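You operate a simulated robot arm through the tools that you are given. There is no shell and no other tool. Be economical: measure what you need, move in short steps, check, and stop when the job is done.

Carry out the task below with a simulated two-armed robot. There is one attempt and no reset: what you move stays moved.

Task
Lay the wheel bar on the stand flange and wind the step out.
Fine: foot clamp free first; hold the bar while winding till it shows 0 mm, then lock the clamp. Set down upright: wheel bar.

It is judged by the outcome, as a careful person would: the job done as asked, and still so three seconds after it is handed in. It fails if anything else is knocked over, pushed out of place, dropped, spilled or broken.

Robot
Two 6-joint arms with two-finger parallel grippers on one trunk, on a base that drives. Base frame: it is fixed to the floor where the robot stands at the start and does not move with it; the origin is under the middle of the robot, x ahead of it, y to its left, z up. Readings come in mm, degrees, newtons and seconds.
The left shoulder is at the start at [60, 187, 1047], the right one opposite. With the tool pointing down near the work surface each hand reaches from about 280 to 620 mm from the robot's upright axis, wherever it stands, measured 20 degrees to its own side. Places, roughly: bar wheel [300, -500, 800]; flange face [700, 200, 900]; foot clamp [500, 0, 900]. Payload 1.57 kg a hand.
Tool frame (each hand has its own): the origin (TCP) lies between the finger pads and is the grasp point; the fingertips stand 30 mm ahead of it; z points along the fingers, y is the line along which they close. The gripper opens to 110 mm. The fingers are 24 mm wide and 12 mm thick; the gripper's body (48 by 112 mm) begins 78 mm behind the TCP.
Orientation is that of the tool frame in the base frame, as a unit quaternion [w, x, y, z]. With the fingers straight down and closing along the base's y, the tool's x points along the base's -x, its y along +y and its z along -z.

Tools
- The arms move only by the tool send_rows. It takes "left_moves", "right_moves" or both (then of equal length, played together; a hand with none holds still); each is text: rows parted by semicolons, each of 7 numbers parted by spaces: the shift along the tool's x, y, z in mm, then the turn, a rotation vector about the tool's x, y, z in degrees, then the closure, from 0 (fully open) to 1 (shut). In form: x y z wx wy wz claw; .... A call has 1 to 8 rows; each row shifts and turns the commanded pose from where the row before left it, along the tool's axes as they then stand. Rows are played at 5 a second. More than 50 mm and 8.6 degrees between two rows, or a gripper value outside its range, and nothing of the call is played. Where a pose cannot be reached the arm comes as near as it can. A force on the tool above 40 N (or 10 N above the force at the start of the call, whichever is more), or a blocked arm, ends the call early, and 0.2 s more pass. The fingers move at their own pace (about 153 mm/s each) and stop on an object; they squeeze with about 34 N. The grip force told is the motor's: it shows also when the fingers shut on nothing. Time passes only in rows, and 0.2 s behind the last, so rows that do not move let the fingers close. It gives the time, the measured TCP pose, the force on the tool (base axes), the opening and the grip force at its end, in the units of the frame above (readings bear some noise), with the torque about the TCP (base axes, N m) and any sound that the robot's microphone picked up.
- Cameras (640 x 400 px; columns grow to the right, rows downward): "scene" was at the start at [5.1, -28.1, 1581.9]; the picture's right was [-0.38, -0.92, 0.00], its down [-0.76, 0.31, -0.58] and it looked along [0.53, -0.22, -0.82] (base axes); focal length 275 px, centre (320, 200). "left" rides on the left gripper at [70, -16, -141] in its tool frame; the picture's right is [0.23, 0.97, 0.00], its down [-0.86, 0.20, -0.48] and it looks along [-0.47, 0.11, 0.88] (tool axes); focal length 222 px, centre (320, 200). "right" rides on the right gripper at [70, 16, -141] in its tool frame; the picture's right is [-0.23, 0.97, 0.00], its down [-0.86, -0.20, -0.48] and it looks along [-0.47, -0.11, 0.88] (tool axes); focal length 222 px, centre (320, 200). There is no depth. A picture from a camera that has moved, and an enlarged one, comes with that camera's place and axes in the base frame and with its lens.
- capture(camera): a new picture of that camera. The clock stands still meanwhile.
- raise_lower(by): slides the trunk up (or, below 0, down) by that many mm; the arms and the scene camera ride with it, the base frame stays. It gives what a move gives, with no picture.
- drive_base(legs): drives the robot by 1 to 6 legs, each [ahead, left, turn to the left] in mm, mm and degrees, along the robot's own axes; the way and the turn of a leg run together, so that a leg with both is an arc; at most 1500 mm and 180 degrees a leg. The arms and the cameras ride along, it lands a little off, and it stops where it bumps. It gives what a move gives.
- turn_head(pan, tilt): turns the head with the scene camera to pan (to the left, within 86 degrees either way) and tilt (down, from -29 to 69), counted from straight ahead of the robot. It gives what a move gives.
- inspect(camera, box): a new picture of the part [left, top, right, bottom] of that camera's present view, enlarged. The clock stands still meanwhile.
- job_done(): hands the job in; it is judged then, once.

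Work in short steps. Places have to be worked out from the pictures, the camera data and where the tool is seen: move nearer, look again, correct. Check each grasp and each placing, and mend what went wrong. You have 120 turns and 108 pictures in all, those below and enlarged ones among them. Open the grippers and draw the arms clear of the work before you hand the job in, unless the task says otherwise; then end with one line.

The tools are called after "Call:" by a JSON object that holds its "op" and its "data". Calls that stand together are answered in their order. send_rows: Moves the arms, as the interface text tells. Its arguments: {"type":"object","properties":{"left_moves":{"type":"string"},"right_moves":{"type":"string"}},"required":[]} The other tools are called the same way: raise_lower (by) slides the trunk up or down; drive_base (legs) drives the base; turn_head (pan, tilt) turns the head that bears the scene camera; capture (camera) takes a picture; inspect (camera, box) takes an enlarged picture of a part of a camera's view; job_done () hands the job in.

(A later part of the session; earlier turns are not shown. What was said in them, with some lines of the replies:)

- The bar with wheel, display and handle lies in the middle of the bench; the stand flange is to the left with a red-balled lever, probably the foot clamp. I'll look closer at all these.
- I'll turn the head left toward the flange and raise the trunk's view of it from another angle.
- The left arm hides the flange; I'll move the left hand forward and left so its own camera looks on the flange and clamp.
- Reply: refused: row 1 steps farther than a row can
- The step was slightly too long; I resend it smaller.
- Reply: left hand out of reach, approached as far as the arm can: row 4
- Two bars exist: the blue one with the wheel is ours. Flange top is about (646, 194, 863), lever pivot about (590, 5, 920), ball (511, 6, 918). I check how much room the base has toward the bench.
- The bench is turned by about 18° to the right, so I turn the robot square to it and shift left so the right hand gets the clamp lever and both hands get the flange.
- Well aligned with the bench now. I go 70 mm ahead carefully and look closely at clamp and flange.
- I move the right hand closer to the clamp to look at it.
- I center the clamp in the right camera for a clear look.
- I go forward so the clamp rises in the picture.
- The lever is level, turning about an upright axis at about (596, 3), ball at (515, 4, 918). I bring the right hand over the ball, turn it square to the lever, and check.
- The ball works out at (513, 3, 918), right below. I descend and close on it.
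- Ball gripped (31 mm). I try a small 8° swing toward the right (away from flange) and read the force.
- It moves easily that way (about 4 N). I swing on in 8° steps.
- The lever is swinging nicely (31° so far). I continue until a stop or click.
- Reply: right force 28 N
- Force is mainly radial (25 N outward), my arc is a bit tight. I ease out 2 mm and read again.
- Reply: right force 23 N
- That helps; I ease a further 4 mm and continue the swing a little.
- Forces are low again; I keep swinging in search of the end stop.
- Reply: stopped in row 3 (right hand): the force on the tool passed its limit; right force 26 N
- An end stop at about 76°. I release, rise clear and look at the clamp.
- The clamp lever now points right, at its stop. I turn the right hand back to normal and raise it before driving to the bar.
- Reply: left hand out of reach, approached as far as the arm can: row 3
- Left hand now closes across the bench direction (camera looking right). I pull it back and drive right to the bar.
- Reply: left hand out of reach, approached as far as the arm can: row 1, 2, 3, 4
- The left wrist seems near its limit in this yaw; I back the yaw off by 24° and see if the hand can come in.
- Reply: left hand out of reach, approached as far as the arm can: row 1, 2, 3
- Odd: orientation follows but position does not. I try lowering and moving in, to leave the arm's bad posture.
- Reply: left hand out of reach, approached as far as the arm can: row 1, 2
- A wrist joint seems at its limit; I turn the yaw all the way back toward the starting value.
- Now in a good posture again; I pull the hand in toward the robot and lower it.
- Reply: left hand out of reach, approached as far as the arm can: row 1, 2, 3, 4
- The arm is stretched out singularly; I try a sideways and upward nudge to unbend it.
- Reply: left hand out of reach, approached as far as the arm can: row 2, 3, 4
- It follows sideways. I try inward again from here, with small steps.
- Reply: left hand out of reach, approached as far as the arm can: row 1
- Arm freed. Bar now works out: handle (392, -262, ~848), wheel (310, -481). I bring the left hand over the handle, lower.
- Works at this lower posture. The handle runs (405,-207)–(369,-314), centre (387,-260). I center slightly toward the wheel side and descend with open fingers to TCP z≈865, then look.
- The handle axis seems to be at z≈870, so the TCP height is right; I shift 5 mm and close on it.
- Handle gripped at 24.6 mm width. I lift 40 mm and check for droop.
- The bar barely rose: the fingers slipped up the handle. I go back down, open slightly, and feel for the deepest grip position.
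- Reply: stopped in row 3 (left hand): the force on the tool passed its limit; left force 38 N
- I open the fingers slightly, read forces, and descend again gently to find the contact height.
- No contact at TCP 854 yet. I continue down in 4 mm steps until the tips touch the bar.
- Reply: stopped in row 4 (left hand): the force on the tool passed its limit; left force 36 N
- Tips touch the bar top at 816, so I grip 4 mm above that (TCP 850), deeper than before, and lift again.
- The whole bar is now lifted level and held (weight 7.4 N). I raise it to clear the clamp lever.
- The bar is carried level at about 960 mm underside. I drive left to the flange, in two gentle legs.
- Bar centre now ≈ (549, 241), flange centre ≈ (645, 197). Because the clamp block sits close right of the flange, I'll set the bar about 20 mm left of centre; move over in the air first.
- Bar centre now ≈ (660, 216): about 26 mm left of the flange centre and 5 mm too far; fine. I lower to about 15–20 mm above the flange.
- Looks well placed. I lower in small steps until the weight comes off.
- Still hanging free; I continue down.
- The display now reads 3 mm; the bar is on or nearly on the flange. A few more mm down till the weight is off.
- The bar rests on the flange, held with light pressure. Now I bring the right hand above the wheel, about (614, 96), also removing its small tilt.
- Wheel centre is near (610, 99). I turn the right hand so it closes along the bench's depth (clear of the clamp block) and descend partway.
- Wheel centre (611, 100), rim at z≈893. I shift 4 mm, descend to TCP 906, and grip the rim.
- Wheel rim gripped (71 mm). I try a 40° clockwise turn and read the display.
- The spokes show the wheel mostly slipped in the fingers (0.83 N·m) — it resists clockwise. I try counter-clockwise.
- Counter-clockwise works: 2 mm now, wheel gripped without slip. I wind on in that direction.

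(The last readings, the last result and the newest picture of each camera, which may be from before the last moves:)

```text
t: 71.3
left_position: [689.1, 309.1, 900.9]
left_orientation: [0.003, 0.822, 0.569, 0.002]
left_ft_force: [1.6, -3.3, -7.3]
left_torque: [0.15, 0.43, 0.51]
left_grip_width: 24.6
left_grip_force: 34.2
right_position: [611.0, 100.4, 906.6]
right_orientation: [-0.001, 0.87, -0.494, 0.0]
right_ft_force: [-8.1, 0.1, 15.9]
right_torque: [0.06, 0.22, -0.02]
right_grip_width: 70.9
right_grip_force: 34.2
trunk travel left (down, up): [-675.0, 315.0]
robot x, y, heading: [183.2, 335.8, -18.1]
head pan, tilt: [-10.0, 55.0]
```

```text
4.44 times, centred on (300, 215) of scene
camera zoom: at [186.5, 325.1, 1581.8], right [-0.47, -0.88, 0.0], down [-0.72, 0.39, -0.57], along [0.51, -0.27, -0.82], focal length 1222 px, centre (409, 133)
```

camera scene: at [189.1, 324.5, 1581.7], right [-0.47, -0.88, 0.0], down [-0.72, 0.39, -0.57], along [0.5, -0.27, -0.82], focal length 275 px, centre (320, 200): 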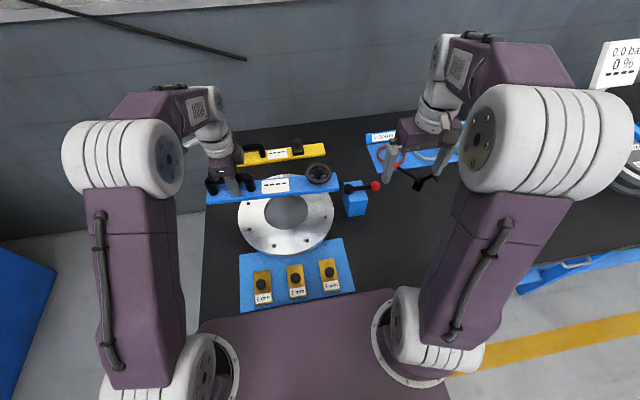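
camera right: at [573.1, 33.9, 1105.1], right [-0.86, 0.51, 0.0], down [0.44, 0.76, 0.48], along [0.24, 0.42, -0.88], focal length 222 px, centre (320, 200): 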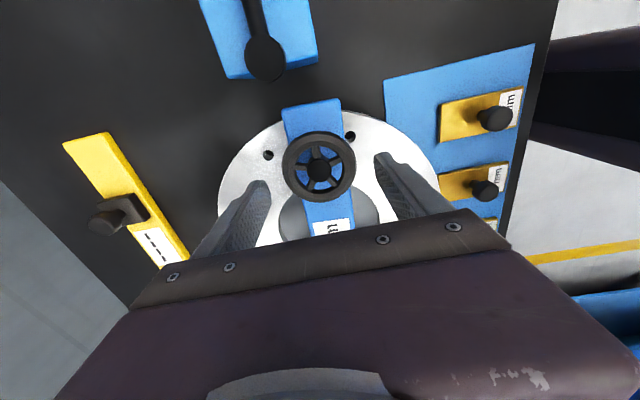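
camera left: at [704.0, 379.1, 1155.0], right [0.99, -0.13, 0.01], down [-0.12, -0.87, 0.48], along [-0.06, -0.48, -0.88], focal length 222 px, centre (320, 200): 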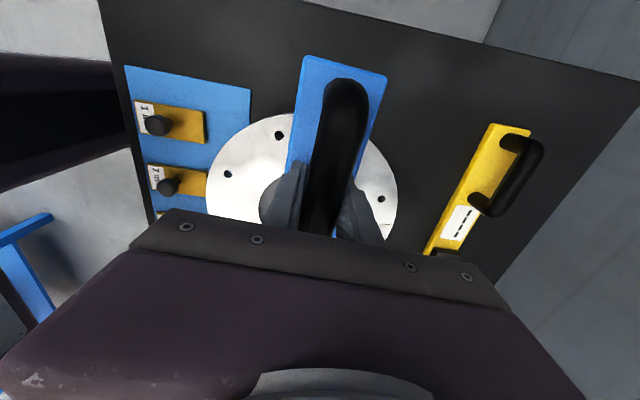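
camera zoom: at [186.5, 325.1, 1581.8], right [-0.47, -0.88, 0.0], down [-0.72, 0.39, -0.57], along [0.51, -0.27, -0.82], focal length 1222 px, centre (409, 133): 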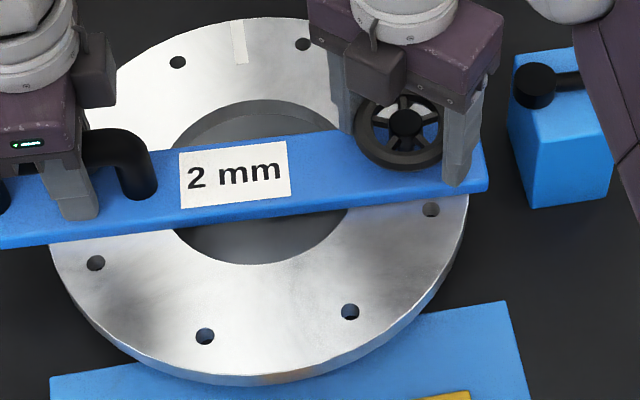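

Still 2 mm; the left load changed to −7 N because the flange is going down, so I follow 1 mm with the left. The right hand lets go and turns back for another stroke.

Call:
{"op": "send_rows", "data": {"right_moves": "0 0 0 0 0 0 0.2;0 0 0 0 0 0 0.2;0 0 0 0 0 8.4 0.2;0 0 0 0 0 8.4 0.2;0 0 0 0 0 8.4 0.2;0 0 0 0 0 8.4 0.2;0 0 0 0 0 8.4 0.2;0 0 0 0 0 8.4 0.2", "left_moves": "0 0 0.5 0 0 0 1;0 0 0.5 0 0 0 1;0 0 0 0 0 0 1;0 0 0 0 0 0 1;0 0 0 0 0 0 1;0 0 0 0 0 0 1;0 0 0 0 0 0 1;0 0 0 0 0 0 1"}}

Call:
{"op": "send_rows", "data": {"right_moves": "0 0 0 0 0 8.4 0.2;0 0 0 0 0 8.4 0.2;0 0 0 0 0 8.4 0.2;0 0 0 0 0 8.4 0.2;0 0 0 0 0 8.4 0.2;0 0 0 0 0 8.4 0.2;0 0 0 0 0 0 1;0 0 0 0 0 0 1"}}

Call:
{"op": "inspect", "data": {"camera": "right", "box": [200, 60, 460, 240]}}

```text
t: 73.1
left_position: [690.4, 308.2, 900.0]
left_orientation: [0.003, 0.822, 0.569, 0.002]
left_ft_force: [1.0, 3.2, 9.5]
left_torque: [0.69, 0.31, 0.07]
left_grip_width: 24.7
left_grip_force: 34.1
right_position: [611.8, 102.0, 908.2]
right_orientation: [0.003, -0.575, 0.818, 0.0]
right_ft_force: [-0.3, 0.1, 0.7]
right_torque: [-0.01, -0.04, 0.0]
right_grip_width: 87.9
right_grip_force: 0.1
trunk travel left (down, up): [-675.0, 315.0]
robot x, y, heading: [184.9, 339.5, -18.4]
head pan, tilt: [-10.0, 55.0]
```

```text
t: 74.9
left_position: [690.8, 308.2, 901.9]
left_orientation: [0.003, 0.822, 0.569, 0.003]
left_ft_force: [1.5, 6.0, 12.6]
left_torque: [-0.32, 0.66, -0.12]
left_grip_width: 24.8
left_grip_force: 34.0
right_position: [611.4, 99.5, 907.2]
right_orientation: [0.001, -0.172, 0.985, 0.0]
right_ft_force: [0.4, -4.2, 0.0]
right_torque: [-0.3, 0.06, 0.0]
right_grip_width: 69.6
right_grip_force: 34.6
trunk travel left (down, up): [-675.0, 315.0]
robot x, y, heading: [183.8, 340.2, -18.3]
head pan, tilt: [-10.0, 55.0]
```

```text
2.22 times, centred on (330, 150) of right
camera zoom: at [541.4, 90.9, 1049.4], right [-0.12, 0.99, 0.0], down [0.87, 0.1, 0.48], along [0.48, 0.06, -0.88], focal length 494 px, centre (298, 311)
```

zoom: 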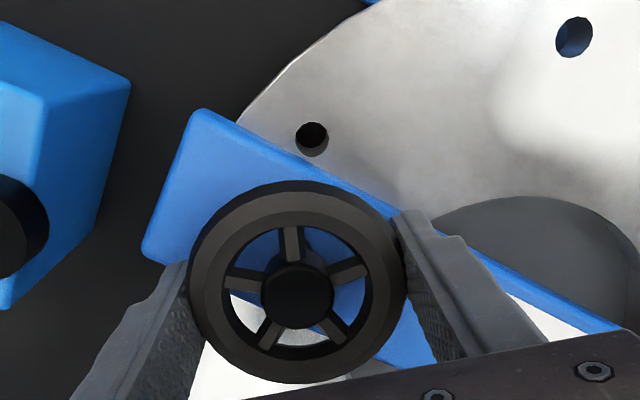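

Regripped well (69.6 mm). I wind 48° further counter-clockwise and read.

Call:
{"op": "send_rows", "data": {"right_moves": "0 0 0 0 0 -8 1;0 0 0 0 0 -8 1;0 0 0 0 0 -8 1;0 0 0 0 0 -8 1;0 0 0 0 0 -8 1;0 0 0 0 0 -8 1;0 0 0 0 0 0 1"}}

Call:
{"op": "inspect", "data": {"camera": "scene", "box": [230, 170, 370, 260]}}

```text
t: 76.5
left_position: [690.2, 308.6, 902.4]
left_orientation: [0.004, 0.822, 0.569, 0.002]
left_ft_force: [10.6, 20.9, 10.9]
left_torque: [0.04, 0.73, -0.16]
left_grip_width: 24.8
left_grip_force: 34.1
right_position: [611.5, 100.0, 908.0]
right_orientation: [0.0, -0.559, 0.829, 0.0]
right_ft_force: [-10.9, -22.4, 1.9]
right_torque: [-0.09, -0.07, 0.02]
right_grip_width: 69.2
right_grip_force: 33.8
trunk travel left (down, up): [-675.0, 315.0]
robot x, y, heading: [185.8, 339.0, -18.3]
head pan, tilt: [-10.0, 55.0]
```

```text
4.44 times, centred on (300, 215) of scene
camera zoom: at [186.7, 324.4, 1581.8], right [-0.48, -0.88, 0.0], down [-0.72, 0.39, -0.57], along [0.51, -0.27, -0.82], focal length 1222 px, centre (409, 133)
```

zoom: 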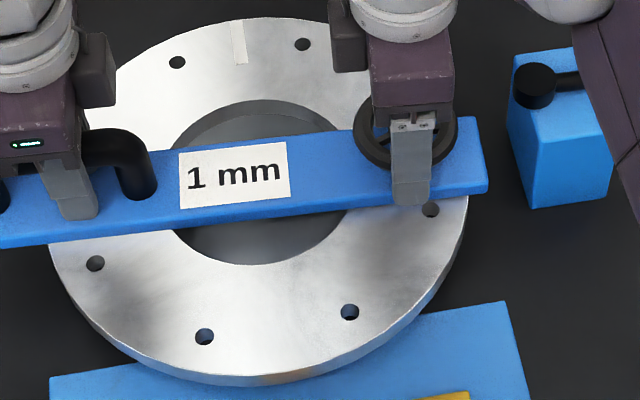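

1 mm now. Continuing 40° with a 1 mm relief of the sideways squeeze.

Call:
{"op": "send_rows", "data": {"right_moves": "1 0 0 0 0 -8 1;0 0 0 0 0 -8 1;0 0 0 0 0 -8 1;0 0 0 0 0 -8 1;0 0 0 0 0 -8 1;0 0 0 0 0 0 1"}}

Call:
{"op": "inspect", "data": {"camera": "scene", "box": [230, 170, 370, 260]}}

```text
t: 77.9
left_position: [690.1, 309.6, 901.3]
left_orientation: [0.004, 0.822, 0.569, 0.001]
left_ft_force: [12.4, 17.7, 7.1]
left_torque: [-0.75, 0.74, 0.42]
left_grip_width: 24.8
left_grip_force: 34.2
right_position: [611.9, 101.6, 908.1]
right_orientation: [-0.001, 0.809, -0.588, 0.0]
right_ft_force: [-13.3, -17.2, 4.7]
right_torque: [-0.05, 0.26, -0.02]
right_grip_width: 69.2
right_grip_force: 33.8
trunk travel left (down, up): [-675.0, 315.0]
robot x, y, heading: [182.1, 339.7, -18.5]
head pan, tilt: [-10.0, 55.0]
```

```text
4.44 times, centred on (300, 215) of scene
camera zoom: at [186.9, 325.3, 1581.8], right [-0.48, -0.88, 0.0], down [-0.72, 0.39, -0.57], along [0.51, -0.27, -0.82], focal length 1222 px, centre (409, 133)
```

zoom: 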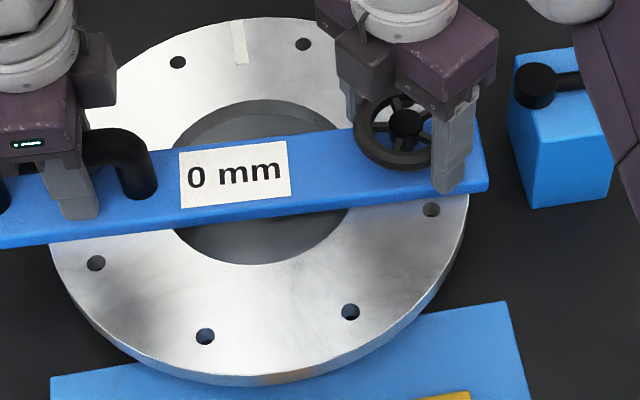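

It shows 0 mm. I release the wheel, rise, and turn toward the clamp lever while the left keeps holding the bar.

Call:
{"op": "send_rows", "data": {"right_moves": "0 0 0 0 0 0 0.15;0 0 0 0 0 0 0.15;0 0 -30 0 0 0 0.15;0 0 -35 0 0 7 0.15;0 0 -27 0 0 7 0.15;0 0 0 0 0 7 0.2;0 0 0 0 0 7 0.3;0 0 0 0 0 0 0.3"}}

Call:
{"op": "inspect", "data": {"camera": "scene", "box": [220, 120, 420, 280]}}

```text
t: 79.7
left_position: [689.4, 307.0, 901.7]
left_orientation: [0.002, 0.822, 0.569, 0.002]
left_ft_force: [-4.7, -3.9, 7.4]
left_torque: [-0.66, 0.85, 0.07]
left_grip_width: 24.8
left_grip_force: 33.8
right_position: [611.3, 99.6, 1001.3]
right_orientation: [0.003, -0.64, 0.768, 0.001]
right_ft_force: [0.3, -1.0, -0.3]
right_torque: [0.0, 0.04, -0.01]
right_grip_width: 76.9
right_grip_force: 0.1
trunk travel left (down, up): [-675.0, 315.0]
robot x, y, heading: [183.2, 341.5, -18.4]
head pan, tilt: [-10.0, 55.0]
```

```text
2.50 times, centred on (320, 200) of scene
camera zoom: at [186.7, 323.9, 1581.8], right [-0.47, -0.88, 0.0], down [-0.72, 0.39, -0.57], along [0.51, -0.27, -0.82], focal length 687 px, centre (320, 200)
```

zoom: 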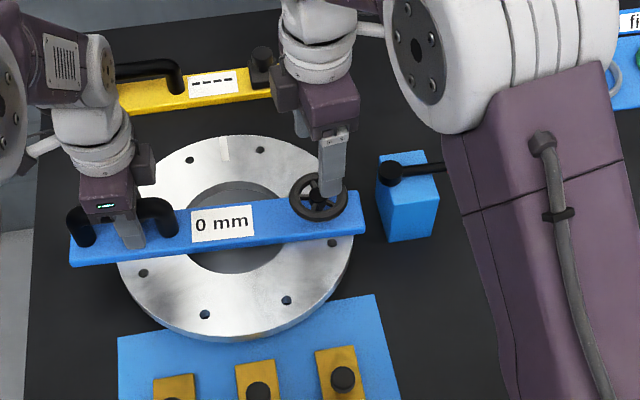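

Still 0 mm. I move the right hand over the lever's ball near (576, -76).

Call:
{"op": "send_rows", "data": {"right_moves": "45 1 0 0 0 0 0.3;45 1 0 0 0 0 0.3;45 1 0 0 0 0 0.3;45 1 0 0 0 0 0.3;0 0 15 0 0 0 0.3;0 0 0 0 0 0 0.3"}}

Call:
{"op": "capture", "data": {"camera": "right"}}

```text
t: 81.1
left_position: [690.3, 308.4, 902.3]
left_orientation: [0.003, 0.822, 0.569, 0.002]
left_ft_force: [1.8, 3.6, 10.1]
left_torque: [1.08, 0.13, -0.01]
left_grip_width: 24.5
left_grip_force: 34.3
right_position: [574.5, -73.8, 984.4]
right_orientation: [0.001, -0.641, 0.767, 0.0]
right_ft_force: [0.0, -0.5, -0.3]
right_torque: [-0.01, 0.03, -0.04]
right_grip_width: 77.2
right_grip_force: 0.0
trunk travel left (down, up): [-675.0, 315.0]
robot x, y, heading: [185.3, 339.7, -18.6]
head pan, tilt: [-10.0, 55.0]
```

```text
41 pictures are left
camera right: at [546.2, -140.6, 1125.9], right [-0.92, 0.4, 0.0], down [0.35, 0.81, 0.48], along [0.19, 0.44, -0.88], focal length 222 px, centre (320, 200)
```

right: 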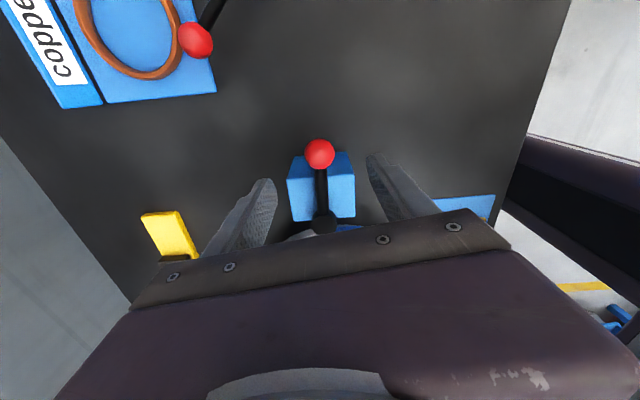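

Ball estimated at (571, -82, 918). I shift 7 mm, descend and grip.

Call:
{"op": "send_rows", "data": {"right_moves": "7 1 20 0 0 0 0.3;0 0 25 0 0 0 0.3;0 0 17 0 0 0 0.3;0 0 0 0 0 0 0.6;0 0 0 0 0 0 1;0 0 0 0 0 0 1"}}

Call:
{"op": "inspect", "data": {"camera": "right", "box": [220, 100, 420, 260]}}

```text
t: 82.5
left_position: [690.5, 308.7, 899.9]
left_orientation: [0.004, 0.822, 0.569, 0.001]
left_ft_force: [4.6, 3.7, 8.5]
left_torque: [0.3, 0.19, -0.05]
left_grip_width: 24.8
left_grip_force: 34.3
right_position: [572.8, -83.1, 922.1]
right_orientation: [0.002, -0.641, 0.767, 0.002]
right_ft_force: [-7.7, 1.6, -1.7]
right_torque: [-0.13, 0.27, 0.1]
right_grip_width: 31.1
right_grip_force: 39.9
trunk travel left (down, up): [-675.0, 315.0]
robot x, y, heading: [184.9, 340.1, -18.3]
head pan, tilt: [-10.0, 55.0]
```

```text
2.50 times, centred on (320, 180) of right
camera zoom: at [544.8, -150.0, 1063.8], right [-0.92, 0.4, 0.0], down [0.35, 0.8, 0.48], along [0.19, 0.44, -0.88], focal length 555 px, centre (320, 250)
```

zoom: 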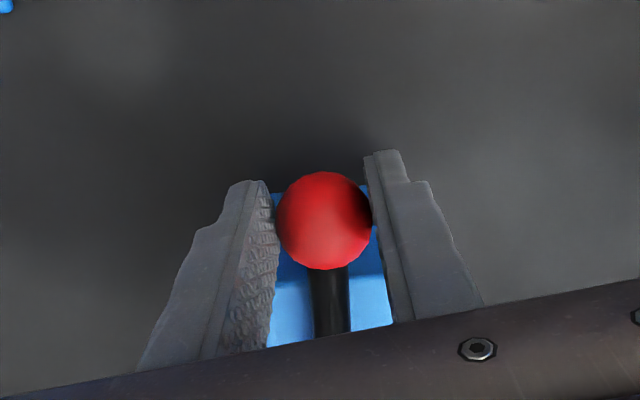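

Ball gripped. I swing the lever back toward the locked position in 8° arcs, checking forces midway.

Call:
{"op": "send_rows", "data": {"right_moves": "-2.2 11.3 0 0 0 8 1;-2.2 11.3 0 0 0 8 1;-2.2 11.3 0 0 0 8 1;-2.2 11.3 0 0 0 8 1;0 0 0 0 0 0 1"}}

```text
t: 83.7
left_position: [689.7, 307.3, 900.7]
left_orientation: [0.005, 0.822, 0.569, 0.003]
left_ft_force: [3.6, 1.5, 5.8]
left_torque: [-0.14, 0.32, 0.03]
left_grip_width: 24.3
left_grip_force: 33.4
right_position: [534.2, -58.1, 922.2]
right_orientation: [0.002, -0.405, 0.914, 0.001]
right_ft_force: [-11.2, -4.7, -0.9]
right_torque: [-0.16, 0.38, 0.3]
right_grip_width: 31.0
right_grip_force: 39.8
trunk travel left (down, up): [-675.0, 315.0]
robot x, y, heading: [186.7, 341.5, -18.3]
head pan, tilt: [-10.0, 55.0]
```

Moving well. I continue with a slightly wider arc.

Call:
{"op": "send_rows", "data": {"right_moves": "-1.2 11.3 0 0 0 8 1;-1.7 11.3 0 0 0 8 1;-2.2 11.3 0 0 0 8 1;-2.2 11.3 0 0 0 8 1;0 0 0 0 0 0 1"}}

```text
t: 84.9
left_position: [689.8, 308.0, 900.8]
left_orientation: [0.003, 0.822, 0.57, 0.002]
left_ft_force: [-0.1, -2.9, 5.4]
left_torque: [-0.15, 0.44, -0.11]
left_grip_width: 24.7
left_grip_force: 34.0
right_position: [514.6, -17.7, 922.0]
right_orientation: [0.001, -0.137, 0.991, 0.003]
right_ft_force: [-11.2, 1.1, -11.8]
right_torque: [0.06, 0.2, 0.27]
right_grip_width: 31.2
right_grip_force: 40.4
trunk travel left (down, up): [-675.0, 315.0]
robot x, y, heading: [184.2, 340.6, -18.3]
head pan, tilt: [-10.0, 55.0]
```

About 14° left to its original place; I continue until the stop.

Call:
{"op": "send_rows", "data": {"right_moves": "-1.2 8.5 0 0 0 6 1;-1.4 8.5 0 0 0 6 1;-1 5.7 0 0 0 4 1;-1 4.5 0 0 0 3 1;0 0 0 0 0 0 1"}}

Call:
{"op": "inspect", "data": {"camera": "scene", "box": [220, 120, 420, 280]}}

```text
t: 86.1
left_position: [688.4, 303.5, 901.3]
left_orientation: [0.001, 0.823, 0.568, 0.002]
left_ft_force: [-0.1, 3.6, 2.1]
left_torque: [-0.95, 0.73, -0.19]
left_grip_width: 24.7
left_grip_force: 34.2
right_position: [514.4, 2.3, 923.1]
right_orientation: [0.001, 0.029, 1.0, 0.0]
right_ft_force: [-8.2, -22.5, 0.6]
right_torque: [-0.83, 0.61, -0.14]
right_grip_width: 31.1
right_grip_force: 40.2
trunk travel left (down, up): [-675.0, 315.0]
robot x, y, heading: [184.1, 342.2, -18.7]
head pan, tilt: [-10.0, 55.0]
stopped in row 5 (right hand): the force on the tool passed its limit (the readings are from after the stop); the commanded pose is now the measured one
```

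```text
2.50 times, centred on (320, 200) of scene
camera zoom: at [186.5, 320.3, 1581.9], right [-0.48, -0.88, 0.0], down [-0.72, 0.39, -0.57], along [0.5, -0.27, -0.82], focal length 687 px, centre (320, 200)
```

zoom: 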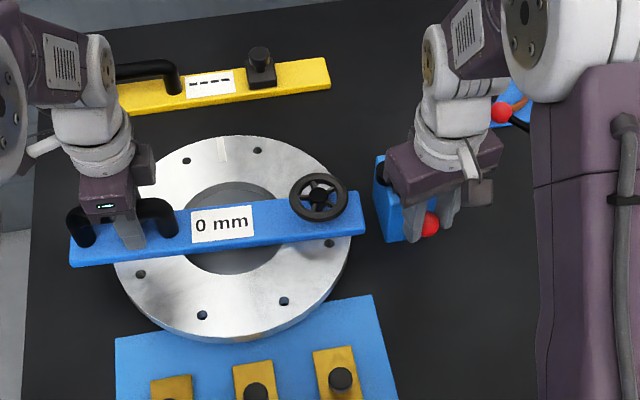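

Lever is back at its starting stop (locked) and the display still reads 0 mm. I release the ball and rise with the right hand.

Call:
{"op": "send_rows", "data": {"right_moves": "0 -0.5 0 0 0 0 0.9;0 0 0 0 0 0 0.5;0 0 0 0 0 0 0.3;0 0 -40 0 0 0 0.3;0 0 -45 0 0 0 0.3;0 0 -45 0 0 0 0.1;40 -20 0 0 0 0 0;0 0 0 0 0 0 0"}}

Call:
{"op": "inspect", "data": {"camera": "scene", "box": [220, 120, 420, 280]}}

Call:
{"op": "capture", "data": {"camera": "left"}}

```text
t: 87.9
left_position: [688.6, 306.7, 902.1]
left_orientation: [0.002, 0.822, 0.569, 0.002]
left_ft_force: [-0.2, 0.6, 13.1]
left_torque: [0.33, 0.56, 0.29]
left_grip_width: 24.6
left_grip_force: 33.7
right_position: [470.5, -10.9, 1055.1]
right_orientation: [0.003, 0.029, 1.0, 0.0]
right_ft_force: [-0.1, 0.7, -0.1]
right_torque: [-0.01, 0.02, 0.01]
right_grip_width: 109.9
right_grip_force: 0.1
trunk travel left (down, up): [-675.0, 315.0]
robot x, y, heading: [186.1, 340.3, -18.4]
head pan, tilt: [-10.0, 55.0]
```

```text
2.50 times, centred on (320, 200) of scene
camera zoom: at [186.5, 324.1, 1581.9], right [-0.48, -0.88, 0.0], down [-0.72, 0.39, -0.57], along [0.51, -0.27, -0.82], focal length 687 px, centre (320, 200)
```

zoom: 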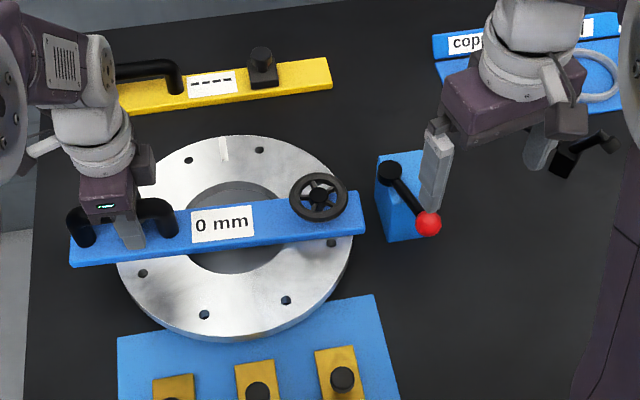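

```text
37 pictures are left
camera left: at [697.5, 377.8, 1042.7], right [0.99, -0.13, 0.01], down [-0.12, -0.87, 0.48], along [-0.06, -0.48, -0.88], focal length 222 px, centre (320, 200)
```

left: 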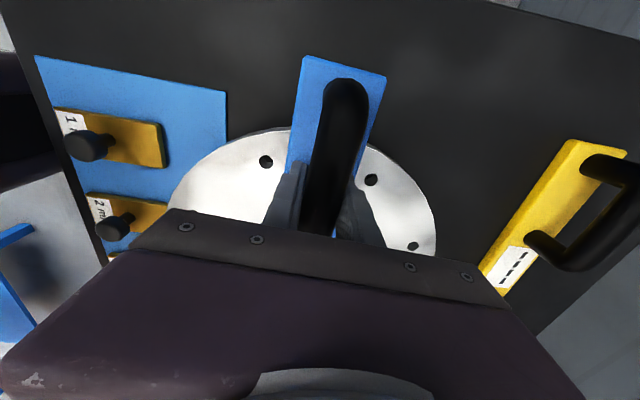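

All set; now the left hand opens gently and rises straight up.

Call:
{"op": "send_rows", "data": {"left_moves": "0 0 0 0 0 0 0.8;0 0 0 0 0 0 0.6;0 0 0 0 0 0 0.5;0 0 -20 0 0 0 0.5;0 0 -40 0 0 0 0.5;0 0 -45 0 0 0 0.4;0 0 -20 0 0 0 0.3;0 0 0 0 0 0 0.3"}}

Call:
{"op": "inspect", "data": {"camera": "scene", "box": [200, 120, 400, 280]}}

```text
t: 89.7
left_position: [689.1, 308.6, 1024.2]
left_orientation: [0.002, 0.823, 0.568, 0.002]
left_ft_force: [-0.5, -0.8, -0.1]
left_torque: [-0.02, -0.04, -0.02]
left_grip_width: 76.8
left_grip_force: 0.0
right_position: [471.9, -11.7, 1054.3]
right_orientation: [0.002, 0.029, 1.0, 0.0]
right_ft_force: [1.0, 0.1, -0.1]
right_torque: [-0.02, -0.01, -0.02]
right_grip_width: 110.3
right_grip_force: 0.0
trunk travel left (down, up): [-675.0, 315.0]
robot x, y, heading: [182.1, 339.5, -18.5]
head pan, tilt: [-10.0, 55.0]
```

```text
2.50 times, centred on (300, 200) of scene
camera zoom: at [188.5, 324.0, 1581.8], right [-0.48, -0.88, 0.0], down [-0.72, 0.39, -0.57], along [0.5, -0.27, -0.82], focal length 687 px, centre (370, 200)
```

zoom: 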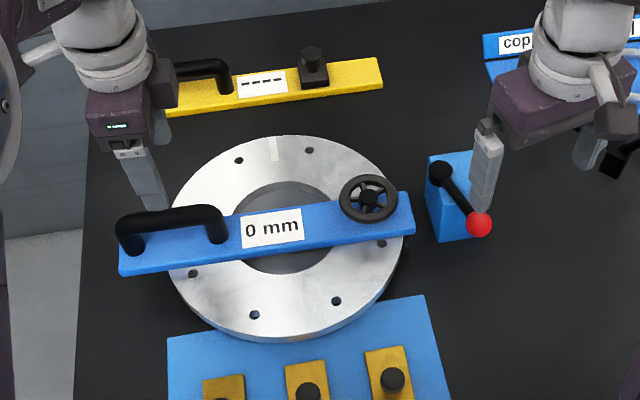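

Bar lies steady, 0 mm, lever locked. I raise the trunk and open both grippers to be clear, then check once more.

Call:
{"op": "raise_lower", "data": {"by": 120}}

Call:
{"op": "send_rows", "data": {"left_moves": "0 -30 0 0 0 0 0;0 -40 0 0 0 0 0;0 -40 0 0 0 0 0;0 0 0 0 0 0 0"}}

Call:
{"op": "capture", "data": {"camera": "scene"}}

```text
t: 91.2
left_position: [688.4, 309.1, 1144.3]
left_orientation: [0.002, 0.823, 0.568, 0.001]
left_ft_force: [-0.3, -0.2, -0.3]
left_torque: [0.02, 0.0, 0.02]
left_grip_width: 77.1
left_grip_force: 0.0
right_position: [471.7, -12.1, 1175.5]
right_orientation: [0.002, 0.029, 1.0, 0.0]
right_ft_force: [0.1, 0.4, 0.4]
right_torque: [0.02, 0.02, -0.01]
right_grip_width: 109.8
right_grip_force: 0.1
trunk travel left (down, up): [-795.0, 195.0]
robot x, y, heading: [182.8, 341.2, -18.7]
head pan, tilt: [-10.0, 55.0]
```

```text
t: 92.2
left_position: [586.1, 346.0, 1143.6]
left_orientation: [0.002, 0.823, 0.568, 0.002]
left_ft_force: [0.3, 0.6, -0.5]
left_torque: [-0.02, 0.01, 0.01]
left_grip_width: 109.9
left_grip_force: 0.1
right_position: [471.7, -12.6, 1173.8]
right_orientation: [0.002, 0.028, 1.0, -0.001]
right_ft_force: [0.4, 0.4, 0.4]
right_torque: [0.0, 0.0, -0.01]
right_grip_width: 110.0
right_grip_force: 0.0
trunk travel left (down, up): [-795.0, 195.0]
robot x, y, heading: [183.4, 340.6, -18.4]
head pan, tilt: [-10.0, 55.0]
```

```text
35 pictures are left
camera scene: at [189.2, 323.7, 1701.7], right [-0.48, -0.88, 0.0], down [-0.72, 0.39, -0.57], along [0.5, -0.27, -0.82], focal length 275 px, centre (320, 200)
```

scene: 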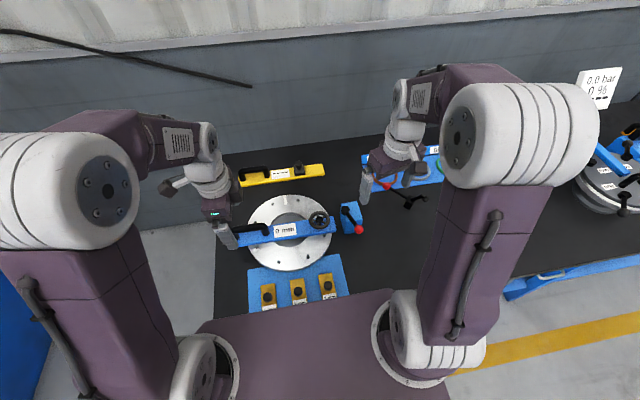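

The arms are clear, the bar is on the flange and the clamp is locked, so I hand the job in.

Call:
{"op": "job_done", "data": {}}

```text
The job is handed in.
```

The wheel bar lies upright on the stand flange and its display reads 0 mm. I freed the foot clamp first, held the bar while winding, and swung the clamp lever back to its starting stop, taken as locked since the clamp carries no label. The bar sits about 25 mm left of the flange centre to keep it clear of the clamp block, and both hands are open and clear.
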